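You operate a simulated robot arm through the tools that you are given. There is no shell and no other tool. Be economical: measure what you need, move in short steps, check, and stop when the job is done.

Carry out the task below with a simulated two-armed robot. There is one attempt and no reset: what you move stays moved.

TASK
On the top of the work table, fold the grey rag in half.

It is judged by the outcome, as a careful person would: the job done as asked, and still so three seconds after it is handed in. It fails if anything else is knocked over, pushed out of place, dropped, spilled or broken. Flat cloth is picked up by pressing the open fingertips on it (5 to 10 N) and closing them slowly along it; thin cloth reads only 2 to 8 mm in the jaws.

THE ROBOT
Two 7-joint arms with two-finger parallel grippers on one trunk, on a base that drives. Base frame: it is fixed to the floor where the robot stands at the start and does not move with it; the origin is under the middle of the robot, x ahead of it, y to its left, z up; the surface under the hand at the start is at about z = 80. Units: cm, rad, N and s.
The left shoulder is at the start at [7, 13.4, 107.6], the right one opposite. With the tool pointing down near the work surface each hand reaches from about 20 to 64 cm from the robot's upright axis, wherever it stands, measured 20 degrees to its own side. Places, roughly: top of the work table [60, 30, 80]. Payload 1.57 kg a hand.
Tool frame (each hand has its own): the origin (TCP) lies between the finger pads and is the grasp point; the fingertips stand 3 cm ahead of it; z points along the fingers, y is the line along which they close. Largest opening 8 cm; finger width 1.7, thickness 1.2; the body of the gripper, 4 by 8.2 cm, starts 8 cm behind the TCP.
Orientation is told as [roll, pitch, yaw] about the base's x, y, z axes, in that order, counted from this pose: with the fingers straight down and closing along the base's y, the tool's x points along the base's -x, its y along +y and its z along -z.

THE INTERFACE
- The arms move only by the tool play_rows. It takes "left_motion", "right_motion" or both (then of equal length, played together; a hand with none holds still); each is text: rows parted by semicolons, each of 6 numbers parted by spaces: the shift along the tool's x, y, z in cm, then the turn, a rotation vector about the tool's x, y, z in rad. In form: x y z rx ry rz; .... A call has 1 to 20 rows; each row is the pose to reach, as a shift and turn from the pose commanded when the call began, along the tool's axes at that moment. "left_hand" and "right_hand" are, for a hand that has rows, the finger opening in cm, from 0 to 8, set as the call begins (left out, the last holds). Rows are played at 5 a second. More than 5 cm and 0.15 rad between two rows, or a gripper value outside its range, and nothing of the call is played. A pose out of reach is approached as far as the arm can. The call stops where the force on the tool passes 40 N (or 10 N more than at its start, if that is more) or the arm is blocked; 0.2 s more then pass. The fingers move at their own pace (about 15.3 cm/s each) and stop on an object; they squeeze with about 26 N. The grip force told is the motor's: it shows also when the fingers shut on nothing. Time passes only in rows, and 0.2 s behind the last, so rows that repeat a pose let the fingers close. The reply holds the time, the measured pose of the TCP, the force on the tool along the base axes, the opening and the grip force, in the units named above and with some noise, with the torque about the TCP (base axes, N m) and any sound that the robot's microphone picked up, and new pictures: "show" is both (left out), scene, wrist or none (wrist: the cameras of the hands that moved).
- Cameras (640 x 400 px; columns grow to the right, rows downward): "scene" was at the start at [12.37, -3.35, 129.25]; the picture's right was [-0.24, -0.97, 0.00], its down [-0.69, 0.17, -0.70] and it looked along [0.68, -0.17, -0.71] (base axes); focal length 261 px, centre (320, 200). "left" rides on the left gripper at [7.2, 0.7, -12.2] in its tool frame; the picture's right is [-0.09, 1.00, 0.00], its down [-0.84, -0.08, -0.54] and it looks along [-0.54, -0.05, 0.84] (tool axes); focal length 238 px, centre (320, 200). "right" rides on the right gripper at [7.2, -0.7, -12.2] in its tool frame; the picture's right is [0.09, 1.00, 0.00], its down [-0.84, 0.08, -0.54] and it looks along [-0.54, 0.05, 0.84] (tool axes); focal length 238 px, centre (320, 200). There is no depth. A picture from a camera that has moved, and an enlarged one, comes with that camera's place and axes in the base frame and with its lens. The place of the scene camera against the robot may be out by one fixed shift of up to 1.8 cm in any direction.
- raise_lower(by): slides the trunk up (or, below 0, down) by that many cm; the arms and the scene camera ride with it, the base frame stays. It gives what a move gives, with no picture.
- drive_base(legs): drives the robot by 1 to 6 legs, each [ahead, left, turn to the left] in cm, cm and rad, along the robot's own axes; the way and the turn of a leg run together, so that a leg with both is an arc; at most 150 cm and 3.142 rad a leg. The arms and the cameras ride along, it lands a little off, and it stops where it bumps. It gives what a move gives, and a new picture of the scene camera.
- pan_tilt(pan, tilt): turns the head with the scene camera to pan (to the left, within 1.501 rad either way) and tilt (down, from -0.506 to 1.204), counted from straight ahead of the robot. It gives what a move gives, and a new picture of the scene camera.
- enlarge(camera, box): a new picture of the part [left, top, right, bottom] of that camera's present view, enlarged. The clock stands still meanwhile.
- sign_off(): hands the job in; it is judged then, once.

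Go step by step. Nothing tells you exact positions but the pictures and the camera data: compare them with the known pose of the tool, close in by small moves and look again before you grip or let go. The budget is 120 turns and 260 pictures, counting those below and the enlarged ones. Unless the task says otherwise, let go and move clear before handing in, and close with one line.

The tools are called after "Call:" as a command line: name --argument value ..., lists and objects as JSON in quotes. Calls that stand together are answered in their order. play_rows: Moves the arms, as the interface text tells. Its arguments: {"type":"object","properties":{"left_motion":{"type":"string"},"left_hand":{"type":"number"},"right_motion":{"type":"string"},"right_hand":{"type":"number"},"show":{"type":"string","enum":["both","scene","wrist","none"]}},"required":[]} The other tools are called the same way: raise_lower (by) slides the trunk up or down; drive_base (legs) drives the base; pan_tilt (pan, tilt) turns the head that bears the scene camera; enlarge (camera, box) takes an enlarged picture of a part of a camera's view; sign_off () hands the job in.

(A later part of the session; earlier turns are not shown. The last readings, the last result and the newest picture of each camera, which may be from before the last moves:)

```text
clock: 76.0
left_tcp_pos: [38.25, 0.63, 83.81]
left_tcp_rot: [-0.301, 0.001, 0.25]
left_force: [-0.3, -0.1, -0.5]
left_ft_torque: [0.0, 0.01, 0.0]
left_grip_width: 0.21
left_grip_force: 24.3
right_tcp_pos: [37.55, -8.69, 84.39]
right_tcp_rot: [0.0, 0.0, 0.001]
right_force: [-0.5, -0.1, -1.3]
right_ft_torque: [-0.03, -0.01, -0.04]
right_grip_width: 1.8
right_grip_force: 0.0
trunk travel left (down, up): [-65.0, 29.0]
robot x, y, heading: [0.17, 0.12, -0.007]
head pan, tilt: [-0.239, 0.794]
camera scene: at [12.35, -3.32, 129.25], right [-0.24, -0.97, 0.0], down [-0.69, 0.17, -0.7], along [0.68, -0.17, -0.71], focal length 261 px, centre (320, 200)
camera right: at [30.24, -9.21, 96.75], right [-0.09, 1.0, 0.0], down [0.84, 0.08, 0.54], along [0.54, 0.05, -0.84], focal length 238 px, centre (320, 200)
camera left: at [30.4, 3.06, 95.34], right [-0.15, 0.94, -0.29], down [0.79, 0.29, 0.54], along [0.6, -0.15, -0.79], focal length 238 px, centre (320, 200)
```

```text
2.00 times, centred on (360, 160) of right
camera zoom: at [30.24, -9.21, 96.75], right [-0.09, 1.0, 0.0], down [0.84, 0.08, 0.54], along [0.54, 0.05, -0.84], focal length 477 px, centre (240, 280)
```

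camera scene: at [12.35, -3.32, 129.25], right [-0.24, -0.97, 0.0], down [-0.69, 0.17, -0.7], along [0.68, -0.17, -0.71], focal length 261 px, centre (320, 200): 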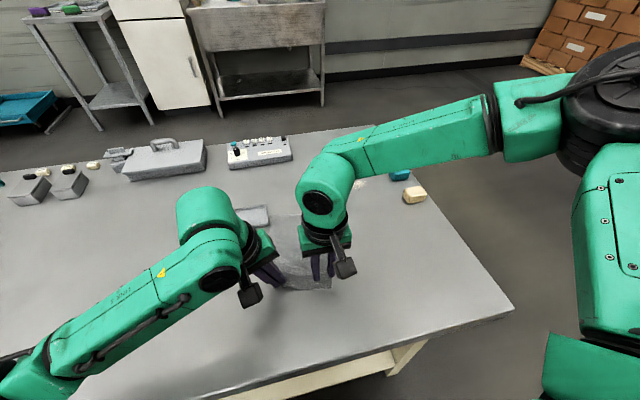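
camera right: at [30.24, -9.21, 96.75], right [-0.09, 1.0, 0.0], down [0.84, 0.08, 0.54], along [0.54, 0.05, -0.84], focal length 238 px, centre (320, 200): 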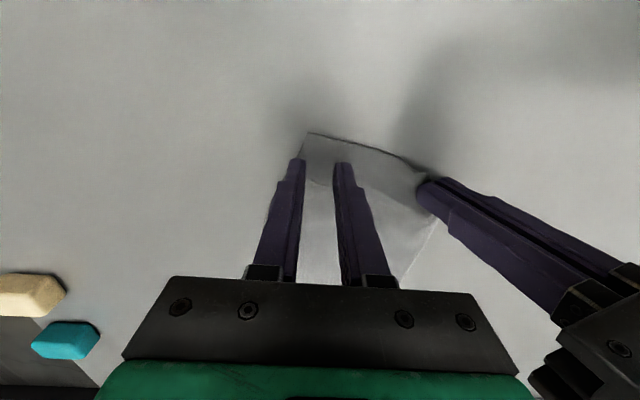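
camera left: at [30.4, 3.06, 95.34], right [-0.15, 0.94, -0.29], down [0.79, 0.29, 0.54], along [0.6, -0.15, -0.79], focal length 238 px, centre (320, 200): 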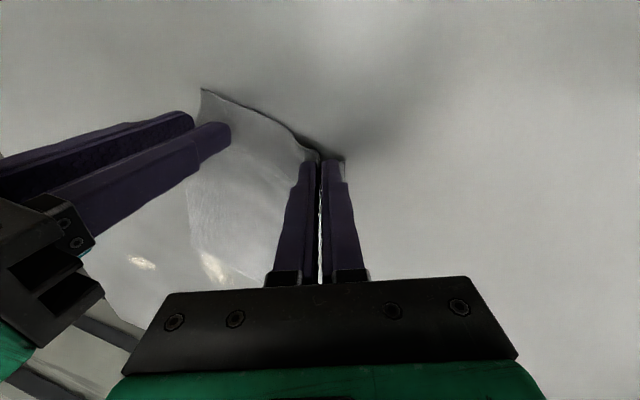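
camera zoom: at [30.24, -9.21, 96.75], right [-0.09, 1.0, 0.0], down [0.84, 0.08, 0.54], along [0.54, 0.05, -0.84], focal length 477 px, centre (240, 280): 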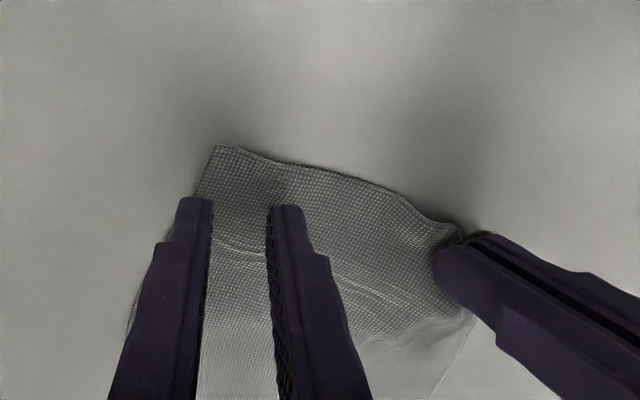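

There's room now. The near-right corner is at (35.5, −9.6), so I'll shift the right hand accordingly and lower it to the cloth.

Call:
play_rows --right_motion "0.85 1.3 0 0 0 0; 0.85 1.3 0.5 0 0 0; 0.85 1.3 0.9 0 0 0; 0.85 1.3 1.1 0 0 0; 0.85 1.3 1.1 0 0 0" --show "none"

Call:
enlarge --camera "right" --box '[200, 60, 520, 260]'

```text
clock: 77.2
left_tcp_pos: [38.33, 0.63, 83.75]
left_tcp_rot: [-0.299, 0.001, 0.251]
left_force: [0.1, -0.4, -0.7]
left_ft_torque: [0.02, 0.0, 0.0]
left_grip_width: 0.2
left_grip_force: 23.7
right_tcp_pos: [36.58, -7.35, 83.4]
right_tcp_rot: [0.0, 0.001, 0.001]
right_force: [-0.3, 0.1, 0.3]
right_ft_torque: [0.0, -0.01, 0.02]
right_grip_width: 1.79
right_grip_force: 0.0
trunk travel left (down, up): [-65.0, 29.0]
robot x, y, heading: [-0.16, 0.08, -0.004]
head pan, tilt: [-0.239, 0.794]
```

```text
2.00 times, centred on (360, 160) of right
camera zoom: at [29.34, -7.9, 95.73], right [-0.09, 1.0, 0.0], down [0.84, 0.08, 0.54], along [0.54, 0.05, -0.84], focal length 477 px, centre (240, 280)
```

zoom: 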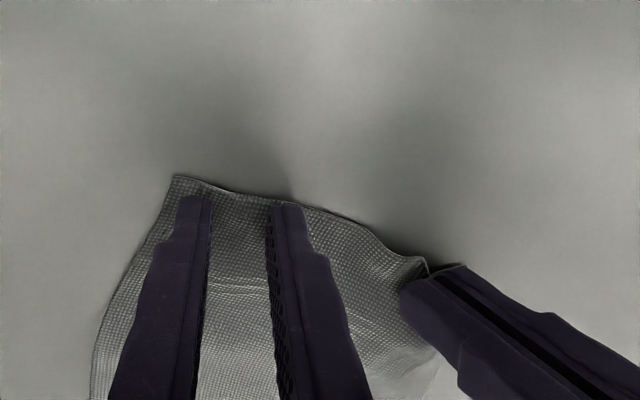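

Well placed. Press to about 5 N.

Call:
play_rows --right_motion "0 0 0.12 0 0 0; 0 0 0.24 0 0 0; 0 0 0.24 0 0 0" --show "none"

```text
clock: 78.0
left_tcp_pos: [38.34, 0.72, 83.74]
left_tcp_rot: [-0.299, 0.0, 0.251]
left_force: [0.0, -0.2, -0.7]
left_ft_torque: [0.01, 0.01, 0.01]
left_grip_width: 0.23
left_grip_force: 23.5
right_tcp_pos: [36.61, -7.34, 83.21]
right_tcp_rot: [-0.001, 0.0, 0.0]
right_force: [0.2, -0.6, 0.9]
right_ft_torque: [0.01, 0.0, 0.0]
right_grip_width: 1.8
right_grip_force: 0.0
trunk travel left (down, up): [-65.0, 29.0]
robot x, y, heading: [0.08, -0.29, -0.002]
head pan, tilt: [-0.239, 0.794]
```

Call:
play_rows --right_motion "0 0 0.06 0 0 0; 0 0 0.06 0 0 0" --right_hand 1.5 --show "none"

Call:
play_rows --right_motion "0 0 0 0 0 0; 0 0 0 0 0 0" --right_hand 1.2 --show "none"

Call:
enlarge --camera "right" --box '[200, 60, 520, 260]'

```text
clock: 78.6
left_tcp_pos: [38.33, 0.71, 83.86]
left_tcp_rot: [-0.3, -0.001, 0.251]
left_force: [0.5, -0.3, 0.0]
left_ft_torque: [0.04, 0.01, -0.02]
left_grip_width: 0.24
left_grip_force: 23.6
right_tcp_pos: [36.64, -7.36, 83.15]
right_tcp_rot: [0.002, 0.0, 0.0]
right_force: [-0.9, 0.3, 1.8]
right_ft_torque: [0.03, 0.01, 0.02]
right_grip_width: 1.5
right_grip_force: 0.1
trunk travel left (down, up): [-65.0, 29.0]
robot x, y, heading: [0.0, -0.4, 0.003]
head pan, tilt: [-0.239, 0.794]
```

```text
clock: 79.2
left_tcp_pos: [38.25, 0.69, 83.82]
left_tcp_rot: [-0.3, 0.0, 0.252]
left_force: [0.7, -0.8, 0.1]
left_ft_torque: [0.01, 0.02, -0.01]
left_grip_width: 0.21
left_grip_force: 23.8
right_tcp_pos: [36.6, -7.26, 83.21]
right_tcp_rot: [0.0, 0.0, 0.0]
right_force: [0.3, 0.2, 2.9]
right_ft_torque: [0.0, 0.0, -0.02]
right_grip_width: 1.2
right_grip_force: 0.0
trunk travel left (down, up): [-65.0, 29.0]
robot x, y, heading: [-0.04, 0.47, 0.0]
head pan, tilt: [-0.239, 0.794]
```

```text
2.00 times, centred on (360, 160) of right
camera zoom: at [29.38, -7.95, 95.42], right [-0.09, 1.0, 0.0], down [0.84, 0.08, 0.54], along [0.54, 0.05, -0.84], focal length 477 px, centre (240, 280)
```

zoom: 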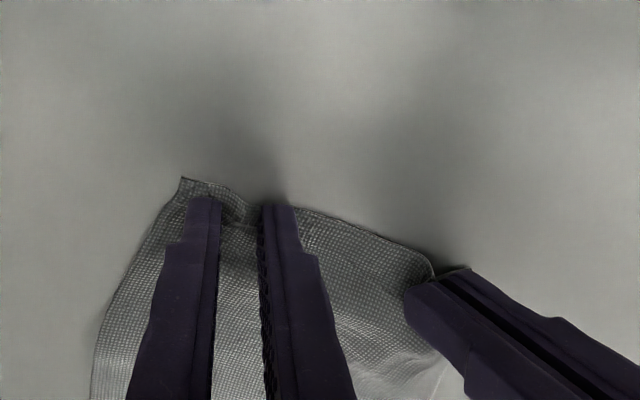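

The cloth is rising between the fingers. Continue.

Call:
play_rows --right_motion "0 0 0.03 0 0 0; 0 0 0.03 0 0 0" --right_hand 0.9 --show "none"

Call:
play_rows --right_motion "0 0 0 0 0 0; 0 0 0 0 0 0" --right_hand 0.5 --show "none"

Call:
play_rows --right_motion "0 0 0 0 0 0; 0 0 0 0 0 0; 0 0 0 0 0 0" --right_hand 0 --show "none"

Call:
enlarge --camera "right" --box '[200, 60, 520, 260]'

```text
clock: 79.8
left_tcp_pos: [38.32, 0.79, 83.72]
left_tcp_rot: [-0.301, 0.0, 0.252]
left_force: [0.2, 0.6, 0.0]
left_ft_torque: [0.01, 0.02, 0.03]
left_grip_width: 0.21
left_grip_force: 24.0
right_tcp_pos: [36.45, -7.37, 83.17]
right_tcp_rot: [-0.001, 0.001, 0.001]
right_force: [0.7, -0.8, 2.5]
right_ft_torque: [-0.02, -0.02, 0.02]
right_grip_width: 0.9
right_grip_force: 0.0
trunk travel left (down, up): [-65.0, 29.0]
robot x, y, heading: [-0.15, -0.02, -0.004]
head pan, tilt: [-0.239, 0.794]
```

```text
clock: 80.4
left_tcp_pos: [38.34, 0.74, 83.8]
left_tcp_rot: [-0.3, 0.0, 0.252]
left_force: [0.4, -0.7, -0.2]
left_ft_torque: [0.0, 0.05, 0.02]
left_grip_width: 0.22
left_grip_force: 24.3
right_tcp_pos: [36.51, -7.37, 83.23]
right_tcp_rot: [-0.002, 0.0, 0.001]
right_force: [-0.4, 0.7, 2.7]
right_ft_torque: [0.03, -0.01, 0.01]
right_grip_width: 0.59
right_grip_force: 0.6
trunk travel left (down, up): [-65.0, 29.0]
robot x, y, heading: [0.08, 0.15, 0.004]
head pan, tilt: [-0.239, 0.794]
```

```text
clock: 81.2
left_tcp_pos: [38.34, 0.71, 83.79]
left_tcp_rot: [-0.3, 0.0, 0.251]
left_force: [0.1, -3.4, 1.4]
left_ft_torque: [-0.09, 0.05, -0.01]
left_grip_width: 0.21
left_grip_force: 23.6
right_tcp_pos: [36.53, -7.42, 83.13]
right_tcp_rot: [-0.001, 0.002, 0.001]
right_force: [0.8, 2.3, 4.0]
right_ft_torque: [0.03, -0.03, -0.02]
right_grip_width: 0.21
right_grip_force: 24.9
trunk travel left (down, up): [-65.0, 29.0]
robot x, y, heading: [-0.11, -0.41, 0.001]
head pan, tilt: [-0.239, 0.794]
```

```text
2.00 times, centred on (360, 160) of right
camera zoom: at [29.34, -7.95, 95.42], right [-0.09, 1.0, 0.0], down [0.84, 0.08, 0.54], along [0.54, 0.05, -0.84], focal length 477 px, centre (240, 280)
```

zoom: 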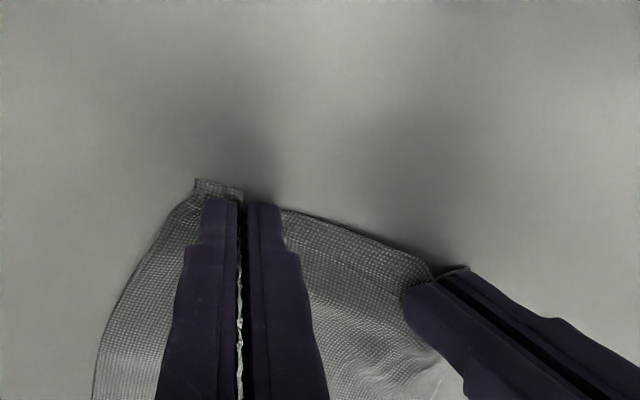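

Both hands now hold the near edge right at the rim (0.21 each). Since the pinched rim faces the robot, the neat way is a tuck-under: drag the rag toward the robot, lift it up and over so the far half lays reversed, then bring the held edge back on top of the far hem. First the drag, 8 cm.

Call:
play_rows --left_motion "0.74 0.29 -0.35 0 0 0; 1.47 0.58 -0.5 0 0 0; 2.2 0.86 -0.6 0 0 0; 2.94 1.15 -0.7 0 0 0; 3.68 1.44 -0.8 0 0 0; 4.4 1.73 -0.9 0 0 0; 5.15 2 -1 0 0 0; 5.9 2.3 -1.1 0 0 0; 6.6 2.6 -1.15 0 0 0; 7.36 2.88 -1.21 0 0 0; 7.36 2.88 -1.21 0 0 0" --right_motion "0.79 0.12 -0.5 0 0 0; 1.58 0.24 -0.6 0 0 0; 2.37 0.36 -0.6 0 0 0; 3.16 0.48 -0.6 0 0 0; 3.95 0.6 -0.6 0 0 0; 4.74 0.72 -0.6 0 0 0; 5.53 0.84 -0.6 0 0 0; 6.32 0.96 -0.6 0 0 0; 7.1 1.08 -0.6 0 0 0; 7.9 1.2 -0.6 0 0 0; 7.9 1.2 -0.6 0 0 0"

Call:
enlarge --camera "scene" --box '[220, 190, 380, 330]'

```text
clock: 83.6
left_tcp_pos: [31.26, 1.4, 83.75]
left_tcp_rot: [-0.299, 0.001, 0.25]
left_force: [-0.2, -0.5, 0.1]
left_ft_torque: [0.01, 0.0, -0.02]
left_grip_width: 0.24
left_grip_force: 23.9
left hand out of reach, approached as far as the arm can: row 9, 10, 11
right_tcp_pos: [28.6, -6.09, 83.8]
right_tcp_rot: [0.0, 0.002, 0.002]
right_force: [-0.2, 0.5, -0.3]
right_ft_torque: [-0.01, 0.02, 0.02]
right_grip_width: 0.21
right_grip_force: 23.5
trunk travel left (down, up): [-65.0, 29.0]
robot x, y, heading: [0.2, -0.23, 0.004]
head pan, tilt: [-0.239, 0.794]
camera scene: at [12.38, -3.35, 129.25], right [-0.24, -0.97, 0.0], down [-0.69, 0.17, -0.7], along [0.68, -0.17, -0.71], focal length 261 px, centre (320, 200)
camera right: at [21.47, -6.74, 96.01], right [-0.09, 1.0, 0.0], down [0.84, 0.08, 0.54], along [0.54, 0.05, -0.84], focal length 238 px, centre (320, 200)
camera left: at [23.25, 3.74, 95.35], right [-0.15, 0.94, -0.29], down [0.79, 0.29, 0.54], along [0.59, -0.15, -0.79], focal length 238 px, centre (320, 200)
```

scene: 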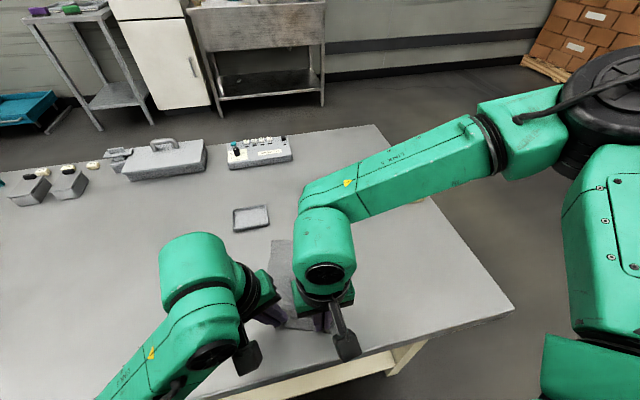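
right: 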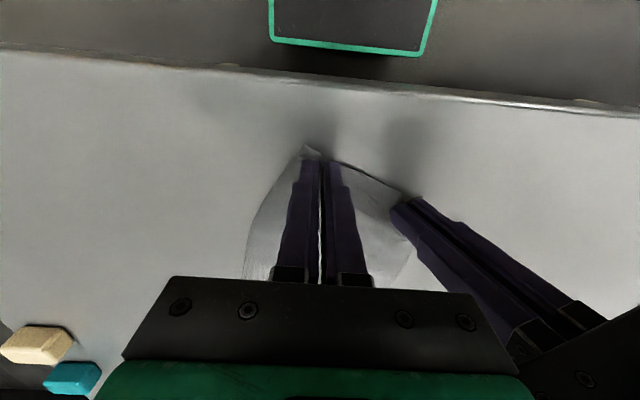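
left: 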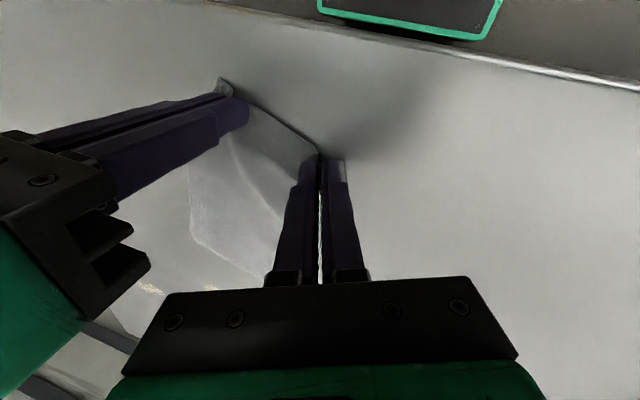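

```text
2.86 times, centred on (300, 260) of scene
camera zoom: at [12.38, -3.35, 129.25], right [-0.24, -0.97, 0.0], down [-0.69, 0.17, -0.7], along [0.68, -0.17, -0.71], focal length 746 px, centre (377, 29)
```

zoom: 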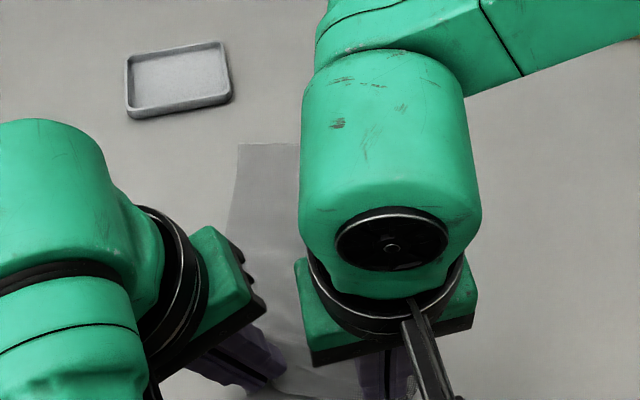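

The rag followed (far-left corner now ≈ (49.2, 0.2)); the tray is untouched. Next I lift the held edge up until it's above the far hem.

Call:
play_rows --left_motion "-1.41 -1.21 -2.1 0 0 0; -2.83 -2.41 -4.2 0 0 0; -4.24 -3.62 -6.31 0 0 0; -5.65 -4.58 -7.58 0 0 0; -7.06 -5.55 -8.86 0 0 0; -8.47 -6.51 -10.13 0 0 0; -9.88 -7.47 -11.4 0 0 0; -11.27 -8.24 -11.82 0 0 0; -12.67 -9.01 -12.24 0 0 0; -14.06 -9.78 -12.65 0 0 0; -15.45 -10.55 -13.07 0 0 0; -15.45 -10.55 -13.07 0 0 0" --right_motion "-1.63 -0.3 -2.4 0 0 0; -3.27 -0.6 -4.8 0 0 0; -4.9 -0.9 -7.2 0 0 0; -6.5 -1.3 -8.7 0 0 0; -8.1 -1.7 -10.2 0 0 0; -9.8 -2 -11.7 0 0 0; -11.4 -2.4 -13.2 0 0 0; -13 -2.8 -13.8 0 0 0; -14.7 -3.3 -14.5 0 0 0; -16.3 -3.7 -15.1 0 0 0; -17.9 -4.1 -15.7 0 0 0; -17.9 -4.1 -15.7 0 0 0"

Call:
enlarge --camera "scene" --box '[220, 140, 400, 290]'

```text
clock: 86.2
left_tcp_pos: [47.45, -0.87, 99.44]
left_tcp_rot: [-0.307, 0.0, 0.248]
left_force: [-3.6, -30.0, -0.3]
left_ft_torque: [-0.84, 0.09, -0.21]
left_grip_width: 0.25
left_grip_force: 24.5
right_tcp_pos: [46.57, -10.01, 99.43]
right_tcp_rot: [0.007, -0.002, 0.001]
right_force: [1.5, 28.3, -0.3]
right_ft_torque: [0.86, -0.07, 0.21]
right_grip_width: 0.24
right_grip_force: 24.1
trunk travel left (down, up): [-65.0, 29.0]
robot x, y, heading: [-0.04, 0.28, 0.0]
head pan, tilt: [-0.239, 0.794]
camera scene: at [12.3, -3.31, 129.26], right [-0.24, -0.97, 0.0], down [-0.69, 0.17, -0.7], along [0.68, -0.17, -0.71], focal length 261 px, centre (320, 200)
camera right: at [39.34, -10.68, 111.67], right [-0.09, 1.0, 0.01], down [0.84, 0.08, 0.54], along [0.54, 0.06, -0.84], focal length 238 px, centre (320, 200)
camera left: at [39.57, 1.53, 110.97], right [-0.14, 0.94, -0.3], down [0.79, 0.29, 0.54], along [0.6, -0.16, -0.79], focal length 238 px, centre (320, 200)
```

scene: 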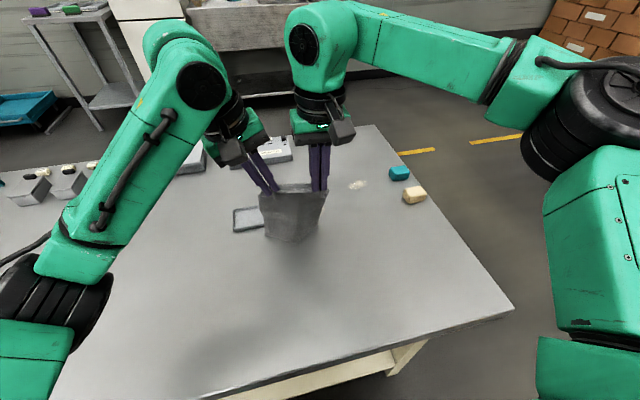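
right: 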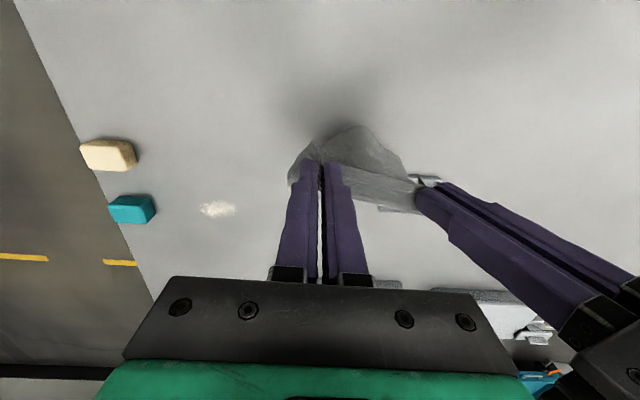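
left: 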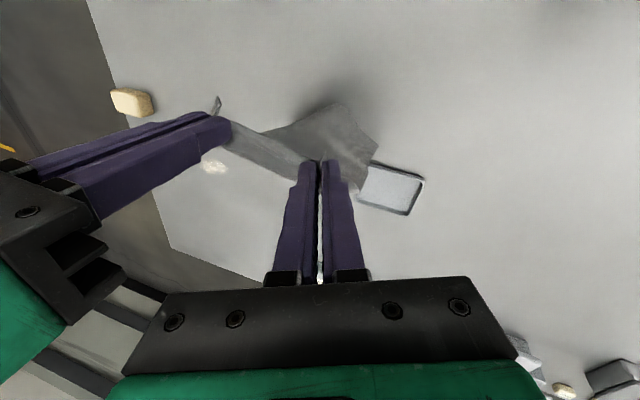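

```text
2.67 times, centred on (310, 215) of scene
camera zoom: at [12.3, -3.31, 129.26], right [-0.24, -0.97, 0.0], down [-0.69, 0.17, -0.7], along [0.68, -0.17, -0.71], focal length 697 px, centre (347, 160)
```

zoom: 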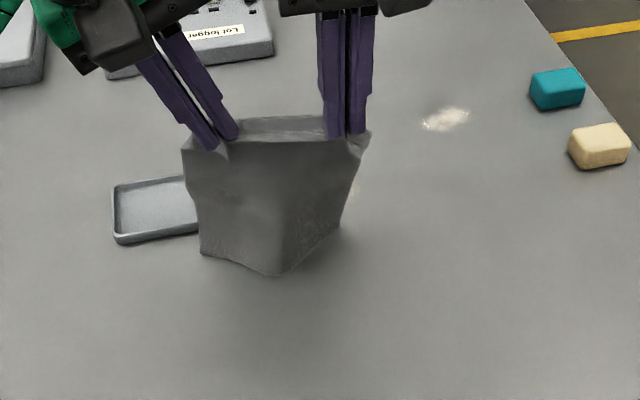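

The edge was stretched too taut sideways (30 N). I'll relax the hands toward each other by about 1 cm and look at how the hem sits.

Call:
play_rows --left_motion "0.06 -0.23 0.07 0 0 0; 0.12 -0.46 0.14 0 0 0; 0.15 -0.55 0.17 0 0 0; 0.15 -0.55 0.17 0 0 0; 0.15 -0.55 0.17 0 0 0" --right_motion "0 0.2 0 0 0 0; 0 0.35 0 0 0 0; 0 0.45 0 0 0 0; 0 0.45 0 0 0 0; 0 0.45 0 0 0 0" --show "none"

Call:
enlarge --camera "scene" --box '[240, 170, 370, 270]'

Call:
enlarge --camera "left" --box '[180, 60, 460, 240]'

```text
clock: 87.4
left_tcp_pos: [47.49, -1.33, 99.44]
left_tcp_rot: [-0.3, 0.0, 0.251]
left_force: [-1.8, -11.7, 0.1]
left_ft_torque: [-0.38, 0.06, -0.11]
left_grip_width: 0.22
left_grip_force: 24.0
right_tcp_pos: [46.55, -9.86, 99.32]
right_tcp_rot: [0.0, -0.003, 0.001]
right_force: [1.4, 12.6, -0.5]
right_ft_torque: [0.35, -0.03, 0.09]
right_grip_width: 0.18
right_grip_force: 23.9
trunk travel left (down, up): [-65.0, 29.0]
robot x, y, heading: [0.02, -0.25, -0.0]
head pan, tilt: [-0.239, 0.794]
```

```text
4.00 times, centred on (305, 220) of scene
camera zoom: at [12.37, -3.34, 129.25], right [-0.24, -0.97, 0.0], down [-0.69, 0.17, -0.7], along [0.68, -0.17, -0.71], focal length 1045 px, centre (380, 120)
```

zoom: 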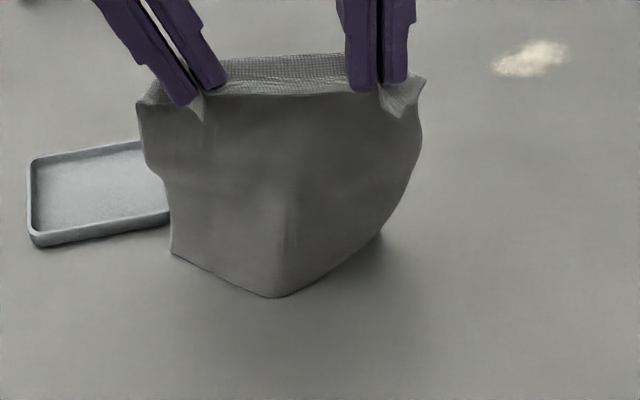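

```text
2.22 times, centred on (320, 150) of left
camera zoom: at [39.69, 1.03, 110.89], right [-0.15, 0.94, -0.29], down [0.79, 0.29, 0.54], along [0.6, -0.15, -0.79], focal length 530 px, centre (320, 311)
```

zoom: 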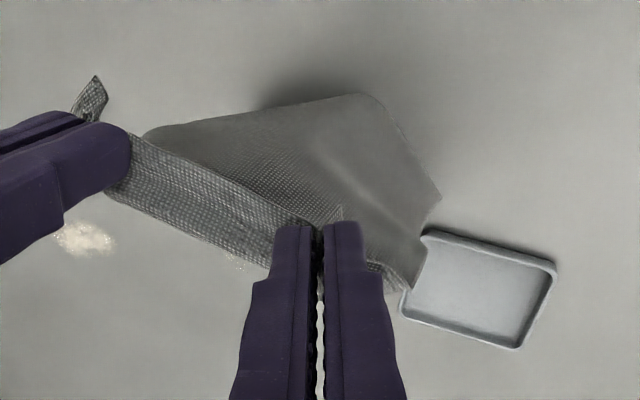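

Lifted this way the hem bulges into a V because the held edge is shorter. Since both grips are now at the rim, the simple fold will work: I lay the sheet back down toward the robot, stretched flat, and then fold it over.

Call:
play_rows --left_motion "1.8 0.8 0.8 0 0 0; 3.6 1.6 1.6 0 0 0; 5.47 2.45 2.49 0 0 0; 6.8 3.3 3.7 0 0 0; 8.1 4.1 4.9 0 0 0; 9.4 4.9 6.05 0 0 0; 10.7 5.74 7.22 0 0 0; 11.65 6.55 8.7 0 0 0; 12.6 7.4 10.2 0 0 0; 13.54 8.21 11.69 0 0 0; 14.1 8.65 12.45 0 0 0; 14.67 9.09 13.2 0 0 0; 14.67 9.09 13.2 0 0 0" --right_motion "1.95 0 0.95 0 0 0; 3.9 0 1.95 0 0 0; 5.85 0 2.9 0 0 0; 7.2 0 4.3 0 0 0; 8.6 0 5.65 0 0 0; 10 0 7 0 0 0; 11.35 0 8.4 0 0 0; 12.35 0 10 0 0 0; 13.35 0 11.65 0 0 0; 14.35 0 13.3 0 0 0; 14.95 0 14.15 0 0 0; 15.55 0 15 0 0 0; 15.55 0 15 0 0 0"

Call:
enlarge --camera "scene" --box '[220, 190, 380, 320]'

Call:
enlarge --camera "right" --box '[200, 60, 520, 280]'

```text
clock: 90.2
left_tcp_pos: [32.13, -0.42, 84.09]
left_tcp_rot: [-0.309, 0.001, 0.249]
left_force: [-3.6, -31.1, 1.8]
left_ft_torque: [-0.94, 0.05, -0.23]
left_grip_width: 0.27
left_grip_force: 23.5
right_tcp_pos: [31.08, -9.76, 84.53]
right_tcp_rot: [0.007, -0.003, -0.001]
right_force: [3.8, 31.4, -1.8]
right_ft_torque: [0.92, -0.08, 0.23]
right_grip_width: 0.32
right_grip_force: 24.5
trunk travel left (down, up): [-65.0, 29.0]
robot x, y, heading: [-0.49, -0.15, -0.001]
head pan, tilt: [-0.239, 0.794]
camera scene: at [12.38, -3.36, 129.25], right [-0.24, -0.97, 0.0], down [-0.69, 0.17, -0.7], along [0.68, -0.17, -0.71], focal length 261 px, centre (320, 200)
camera right: at [23.86, -10.35, 96.76], right [-0.09, 1.0, 0.01], down [0.83, 0.07, 0.55], along [0.54, 0.06, -0.84], focal length 238 px, centre (320, 200)
camera left: at [24.34, 1.95, 95.61], right [-0.15, 0.94, -0.3], down [0.79, 0.29, 0.54], along [0.6, -0.16, -0.79], focal length 238 px, centre (320, 200)
```

scene: 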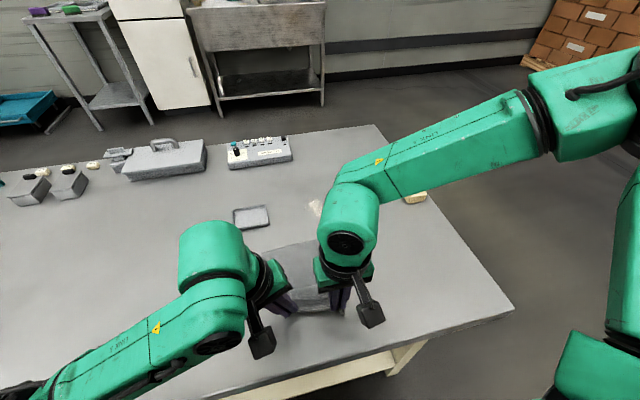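
right: 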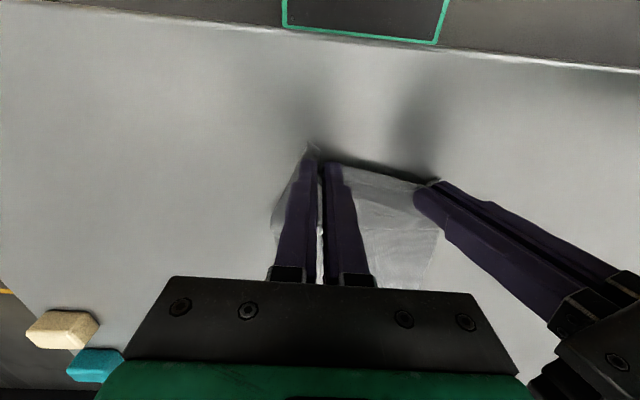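
left: 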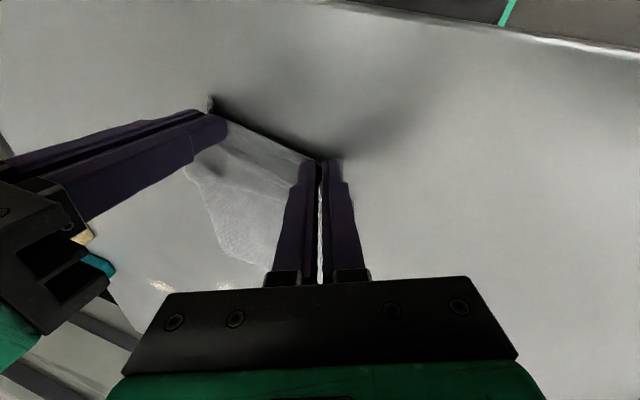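

```text
3.08 times, centred on (300, 255) of scene
camera zoom: at [12.38, -3.36, 129.25], right [-0.24, -0.97, 0.0], down [-0.69, 0.17, -0.7], along [0.68, -0.17, -0.71], focal length 804 px, centre (382, 31)
```

zoom: 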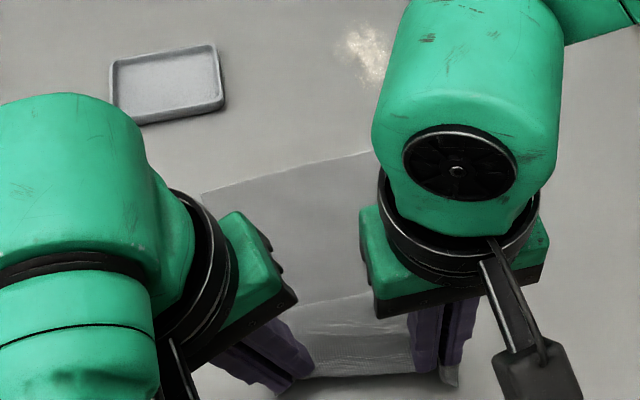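

```text
1.82 times, centred on (360, 170) of right
camera zoom: at [23.86, -10.35, 96.76], right [-0.09, 1.0, 0.01], down [0.83, 0.07, 0.55], along [0.54, 0.06, -0.84], focal length 433 px, centre (247, 254)
```

zoom: 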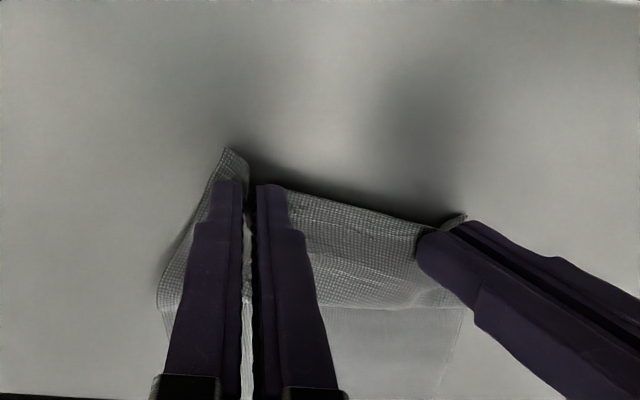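

The sheet is down, slack only near the future fold line; the far edge lies at x ≈ 46.9, y +3 to −12. I'll ease the sideways tension and carry the near edge up and over, stopping past the top to look.

Call:
play_rows --left_motion "-0.24 -0.48 -1.32 0 0 0; -0.48 -0.95 -2.64 0 0 0; -1.3 -1.5 -3.9 0 0 0; -2.16 -2.08 -5.22 0 0 0; -3.4 -2.5 -5.8 0 0 0; -4.6 -3 -6.4 0 0 0; -6.1 -3.2 -6 0 0 0; -7.55 -3.39 -5.65 0 0 0; -7.55 -3.39 -5.65 0 0 0" --right_motion "-0.45 0.5 -1.25 0 0 0; -0.9 0.9 -2.5 0 0 0; -1.9 1 -3.9 0 0 0; -2.9 1.1 -5.3 0 0 0; -4.3 1.15 -6 0 0 0; -5.7 1.2 -6.7 0 0 0; -7.3 1.3 -6.4 0 0 0; -8.9 1.4 -6.1 0 0 0; -8.9 1.4 -6.1 0 0 0" --show "wrist"

Call:
enlarge --camera "scene" --box '[220, 180, 380, 310]'

```text
clock: 92.2
left_tcp_pos: [39.97, -0.09, 90.39]
left_tcp_rot: [-0.3, 0.0, 0.252]
left_force: [-0.7, -1.7, -0.5]
left_ft_torque: [-0.08, -0.01, -0.03]
left_grip_width: 0.23
left_grip_force: 24.0
right_tcp_pos: [39.83, -8.25, 90.59]
right_tcp_rot: [-0.001, 0.0, 0.0]
right_force: [0.7, 2.1, -1.4]
right_ft_torque: [0.03, -0.02, 0.03]
right_grip_width: 0.2
right_grip_force: 23.9
trunk travel left (down, up): [-65.0, 29.0]
robot x, y, heading: [0.05, 0.21, 0.0]
head pan, tilt: [-0.239, 0.794]
camera right: at [32.65, -8.93, 102.85], right [-0.09, 1.0, 0.0], down [0.84, 0.08, 0.54], along [0.54, 0.05, -0.84], focal length 238 px, centre (320, 200)
camera left: at [31.98, 2.32, 102.01], right [-0.15, 0.94, -0.29], down [0.79, 0.29, 0.54], along [0.6, -0.15, -0.79], focal length 238 px, centre (320, 200)
```

right: 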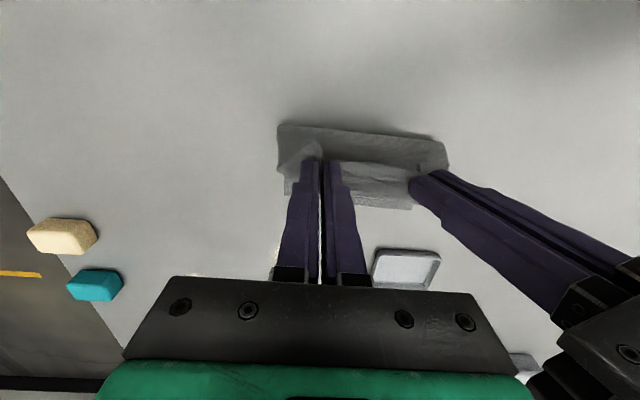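
left: 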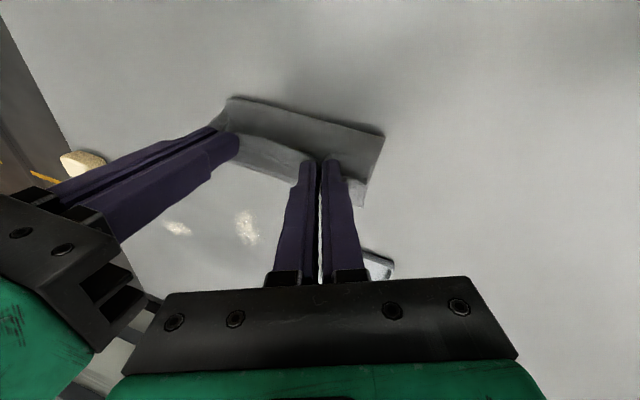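

```text
3.08 times, centred on (300, 245) of scene
camera zoom: at [12.29, -3.34, 129.26], right [-0.24, -0.97, 0.0], down [-0.69, 0.17, -0.7], along [0.68, -0.17, -0.71], focal length 804 px, centre (382, 62)
```

zoom: 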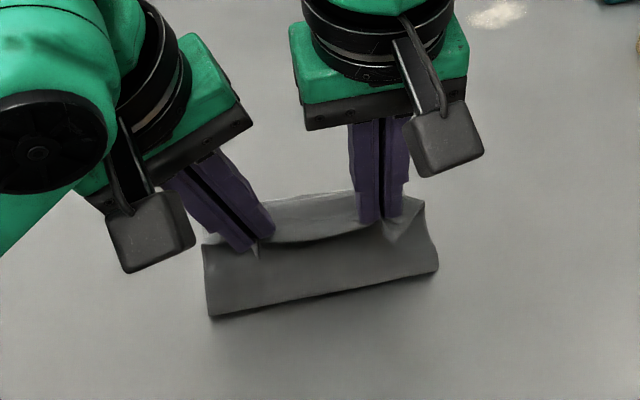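

The sheet is folding evenly. The far corners lie at (47.8, 3.1) and (46.7, −11.6); I'll bring the held edge down onto that line.

Call:
play_rows --left_motion "-1.4 0.1 1 0 0 0; -2.76 0.18 2.25 0 0 0; -3.9 0.35 3.4 0 0 0; -4.94 0.55 4.64 0 0 0; -5.8 0.65 5.4 0 0 0; -6.42 0.71 6.06 0 0 0; -6.42 0.71 6.06 0 0 0" --right_motion "-1.4 0 1 0 0 0; -2.8 0 2.2 0 0 0; -3.8 0 3.4 0 0 0; -4.8 0 4.6 0 0 0; -5.6 0 5.3 0 0 0; -6.2 0 6 0 0 0; -6.2 0 6 0 0 0" --show "wrist"

Call:
enlarge --camera "scene" --box '[240, 180, 360, 280]'

Call:
enlarge --camera "right" --box '[220, 60, 480, 240]'

```text
clock: 93.8
left_tcp_pos: [46.43, 0.72, 84.34]
left_tcp_rot: [-0.299, 0.0, 0.254]
left_force: [-0.1, -0.2, 0.2]
left_ft_torque: [-0.01, -0.04, -0.04]
left_grip_width: 0.19
left_grip_force: 24.3
right_tcp_pos: [44.73, -10.08, 85.5]
right_tcp_rot: [-0.002, -0.003, -0.001]
right_force: [0.0, 1.1, 0.0]
right_ft_torque: [-0.02, -0.02, 0.0]
right_grip_width: 0.0
right_grip_force: 21.3
right hand out of reach, approached as far as the arm can: row 4, 5, 6, 7
trunk travel left (down, up): [-65.0, 29.0]
robot x, y, heading: [-0.05, 0.06, 0.003]
head pan, tilt: [-0.239, 0.794]
camera right: at [37.53, -10.61, 97.68], right [-0.09, 1.0, 0.0], down [0.84, 0.08, 0.54], along [0.54, 0.05, -0.84], focal length 238 px, centre (320, 200)
camera left: at [38.55, 2.96, 95.95], right [-0.15, 0.94, -0.29], down [0.79, 0.29, 0.54], along [0.6, -0.15, -0.79], focal length 238 px, centre (320, 200)
```

right: 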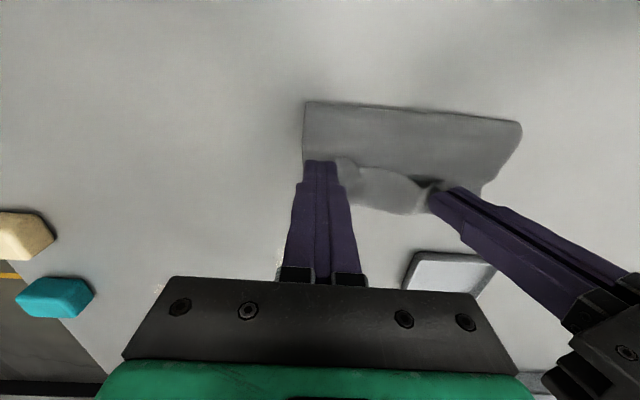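
left: 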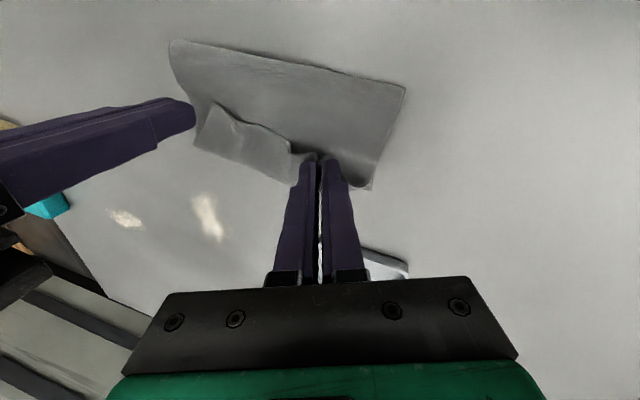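

```text
4.00 times, centred on (300, 230) of scene
camera zoom: at [12.35, -3.34, 129.25], right [-0.24, -0.97, 0.0], down [-0.69, 0.17, -0.7], along [0.68, -0.17, -0.71], focal length 1045 px, centre (400, 80)
```

zoom: 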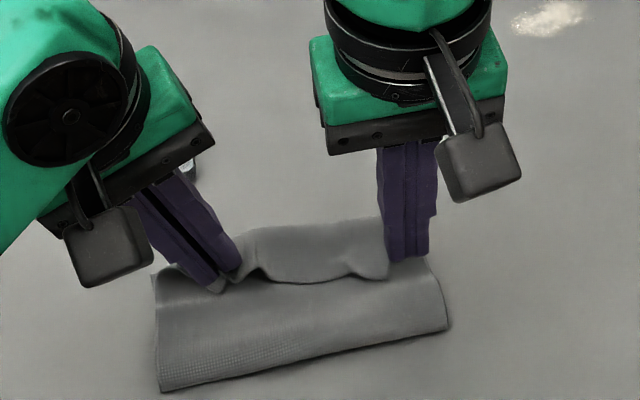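

```text
2.22 times, centred on (350, 150) of right
camera zoom: at [37.53, -10.61, 97.68], right [-0.09, 1.0, 0.0], down [0.84, 0.08, 0.54], along [0.54, 0.05, -0.84], focal length 530 px, centre (253, 311)
```

zoom: 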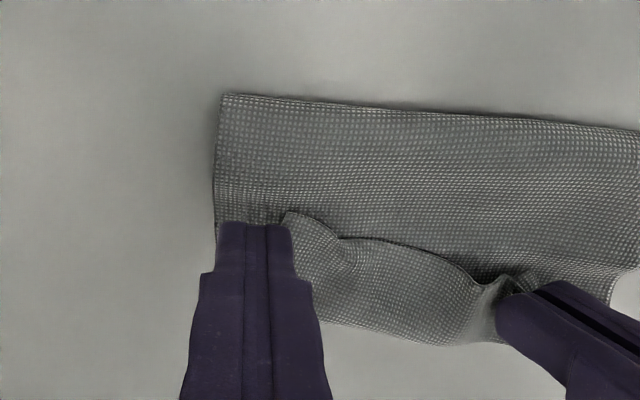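

The right arm hit a reach limit and let its corner slip, and the rim again tips back because the fingers stand vertical. Remedy: lean the hand away (+x) before release so the rim leans toward the far edge. I'll do that now on the left, turning about its fingertips.

Call:
play_rows --left_motion "-0.2 0 -0.6 0 0 0; -0.6 0 -0.8 0 0.13 0; -1.05 0 -0.8 0 0.26 0; -1.5 0 -0.75 0 0.39 0; -2 0 -0.7 0 0.52 0; -2.4 0 -0.6 0 0.62 0; -2.6 0 -0.3 0 0.62 0; -2.6 0 -0.3 0 0.62 0" --right_motion "0 0 -1 0 0 0; 0 0 -2 0 0 0; 0 0 -3 0 0 0; 0 0 -3 0 0 0; 0 0 -3 0 0 0; 0 0 -3 0 0 0; 0 0 -3 0 0 0; 0 0 -3 0 0 0" --show "wrist"

Call:
enlarge --camera "scene" --box '[240, 180, 360, 280]'

Call:
enlarge --camera "right" --box '[250, 60, 540, 260]'

```text
clock: 95.6
left_tcp_pos: [48.73, 1.15, 84.69]
left_tcp_rot: [-0.364, 0.588, 0.042]
left_force: [0.2, 0.0, -0.8]
left_ft_torque: [0.0, 0.02, 0.02]
left_grip_width: 0.23
left_grip_force: 24.1
right_tcp_pos: [44.69, -10.08, 88.34]
right_tcp_rot: [-0.001, 0.0, -0.001]
right_force: [-0.9, 0.0, 0.3]
right_ft_torque: [-0.01, -0.02, 0.0]
right_grip_width: 0.03
right_grip_force: 21.5
trunk travel left (down, up): [-65.0, 29.0]
robot x, y, heading: [0.12, -0.12, -0.001]
head pan, tilt: [-0.239, 0.794]
camera right: at [37.51, -10.53, 100.66], right [-0.09, 1.0, 0.0], down [0.84, 0.08, 0.54], along [0.54, 0.05, -0.84], focal length 238 px, centre (320, 200)
camera left: at [48.95, 6.21, 98.14], right [-0.16, 0.92, -0.35], down [0.99, 0.16, -0.02], along [0.04, -0.34, -0.94], focal length 238 px, centre (320, 200)
```

right: 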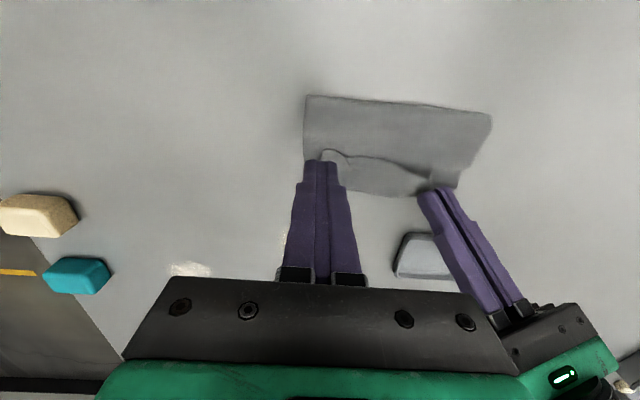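
left: 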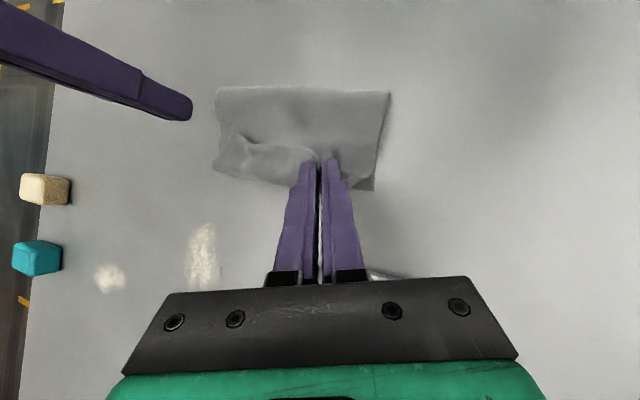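

```text
4.00 times, centred on (300, 230) of scene
camera zoom: at [12.38, -3.34, 129.25], right [-0.24, -0.97, 0.0], down [-0.69, 0.17, -0.7], along [0.68, -0.17, -0.71], focal length 1045 px, centre (400, 80)
```

zoom: 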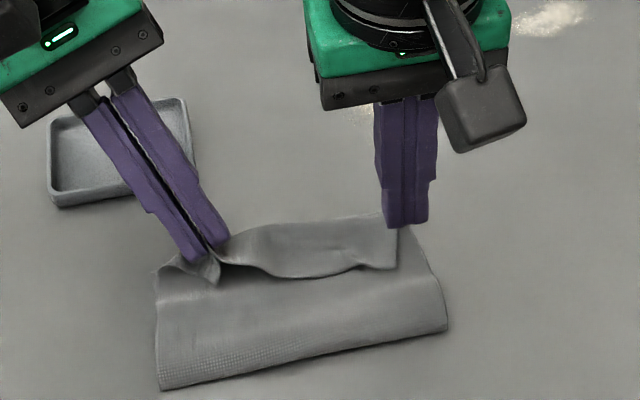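

```text
2.00 times, centred on (395, 160) of right
camera zoom: at [37.51, -10.53, 100.66], right [-0.09, 1.0, 0.0], down [0.84, 0.08, 0.54], along [0.54, 0.05, -0.84], focal length 477 px, centre (170, 280)
```

zoom: 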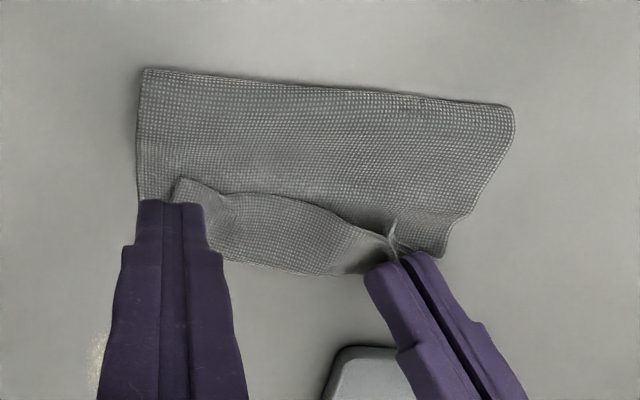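

Leaning works: the left corner is already turning the right way. I'll lean further and lower to the table before opening.

Call:
play_rows --left_motion "-0.4 0 0 0 0.13 0; -0.8 0 0.1 0 0.26 0; -1.15 0 0.2 0 0.4 0; -1.15 0 0.2 0 0.4 0" --show "none"

Call:
enlarge --camera "right" --box '[250, 60, 540, 260]'

Call:
enlarge --camera "scene" --box '[240, 180, 360, 280]'

```text
clock: 96.7
left_tcp_pos: [40.38, 1.73, 82.46]
left_tcp_rot: [-0.567, 0.976, -0.153]
left_force: [-1.4, 0.4, 9.8]
left_ft_torque: [-0.05, 0.26, 0.04]
left_grip_width: 0.21
left_grip_force: 23.7
left hand out of reach, approached as far as the arm can: row 1, 2, 3, 4
right_tcp_pos: [44.6, -9.42, 88.6]
right_tcp_rot: [-0.005, 0.001, 0.001]
right_force: [0.5, 1.0, 1.0]
right_ft_torque: [-0.09, -0.02, 0.0]
right_grip_width: 0.02
right_grip_force: 21.4
trunk travel left (down, up): [-65.0, 29.0]
robot x, y, heading: [-0.05, -0.17, 0.002]
head pan, tilt: [-0.239, 0.794]
stopped in row 4 (left hand): the force on the tool passed its limit at 80 N (the readings are from after the stop); the commanded pose is now the measured one
```

```text
2.00 times, centred on (395, 160) of right
camera zoom: at [37.45, -9.97, 100.75], right [-0.09, 1.0, -0.01], down [0.84, 0.08, 0.54], along [0.54, 0.04, -0.84], focal length 477 px, centre (170, 280)
```

zoom: 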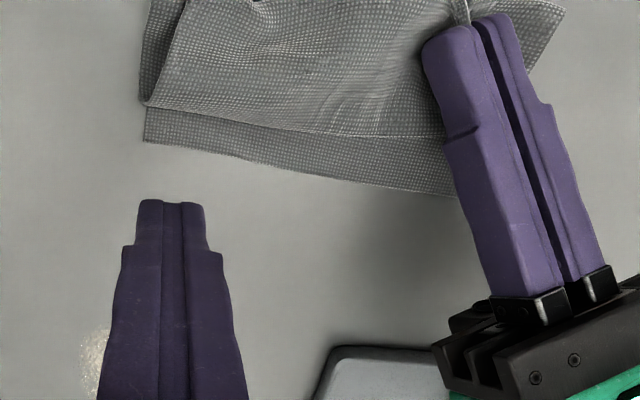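

```text
4.00 times, centred on (300, 230) of scene
camera zoom: at [12.26, -2.58, 129.27], right [-0.24, -0.97, 0.01], down [-0.69, 0.16, -0.7], along [0.68, -0.17, -0.71], focal length 1045 px, centre (400, 80)
```

zoom: 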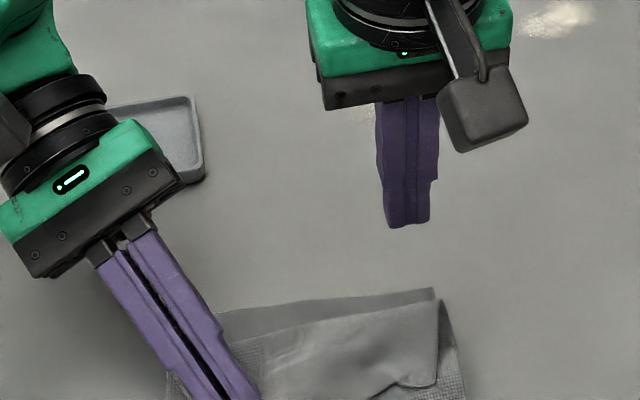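

That last lean was out of reach, and the arm slid back toward the robot, pulling the rag with it. Let me look at the whole state before moving on.

Call:
play_rows --left_motion "0 0 -0.3 0 0 0; 0 0 -0.5 0 0 0"

Call:
enlarge --camera "scene" --box '[230, 200, 370, 310]'

```text
clock: 97.3
left_tcp_pos: [40.84, 1.33, 82.62]
left_tcp_rot: [-0.548, 0.981, -0.137]
left_force: [-0.4, 1.1, 3.2]
left_ft_torque: [-0.01, 0.07, 0.0]
left_grip_width: 0.23
left_grip_force: 24.1
right_tcp_pos: [44.73, -9.97, 88.28]
right_tcp_rot: [0.0, 0.0, -0.003]
right_force: [0.8, 0.6, -0.3]
right_ft_torque: [0.0, -0.02, 0.02]
right_grip_width: 0.02
right_grip_force: 21.2
trunk travel left (down, up): [-65.0, 29.0]
robot x, y, heading: [0.0, 0.22, -0.001]
head pan, tilt: [-0.239, 0.794]
camera scene: at [12.35, -3.33, 129.24], right [-0.24, -0.97, 0.0], down [-0.69, 0.17, -0.7], along [0.68, -0.17, -0.71], focal length 261 px, centre (320, 200)
camera left: at [46.2, 7.69, 94.27], right [-0.26, 0.89, -0.37], down [0.91, 0.09, -0.41], along [-0.33, -0.44, -0.83], focal length 238 px, centre (320, 200)
```

scene: 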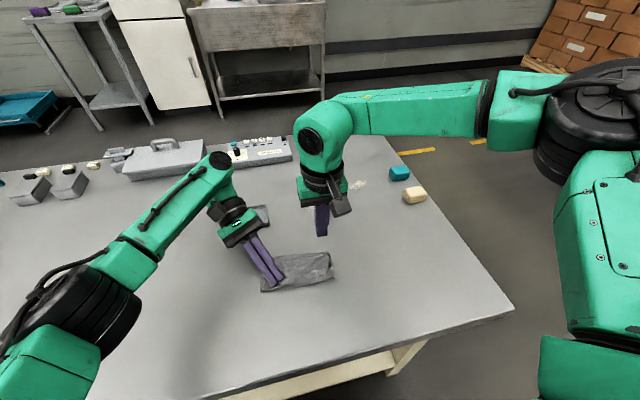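
left: 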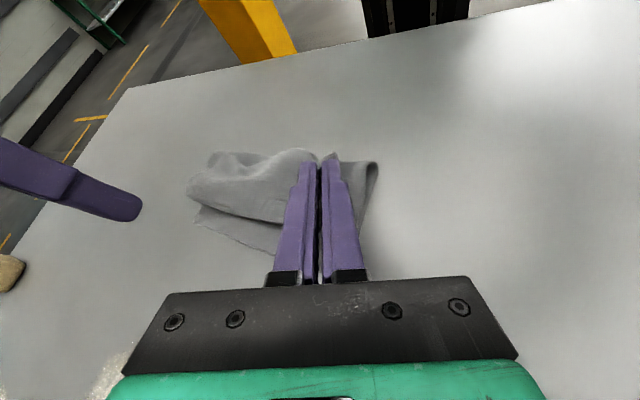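

```text
3.64 times, centred on (300, 255) of scene
camera zoom: at [12.35, -3.33, 129.24], right [-0.24, -0.97, 0.0], down [-0.69, 0.17, -0.7], along [0.68, -0.17, -0.71], focal length 950 px, centre (393, 0)
```

zoom: 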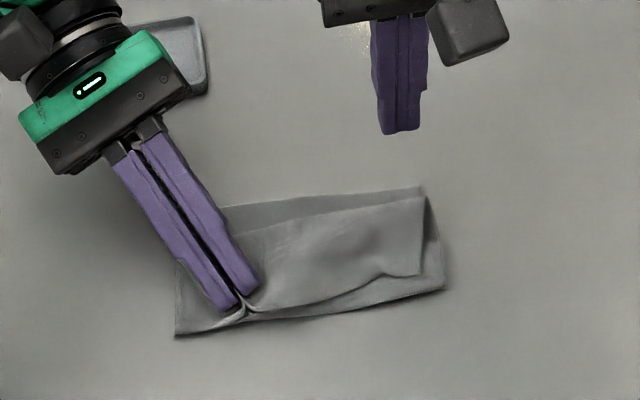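

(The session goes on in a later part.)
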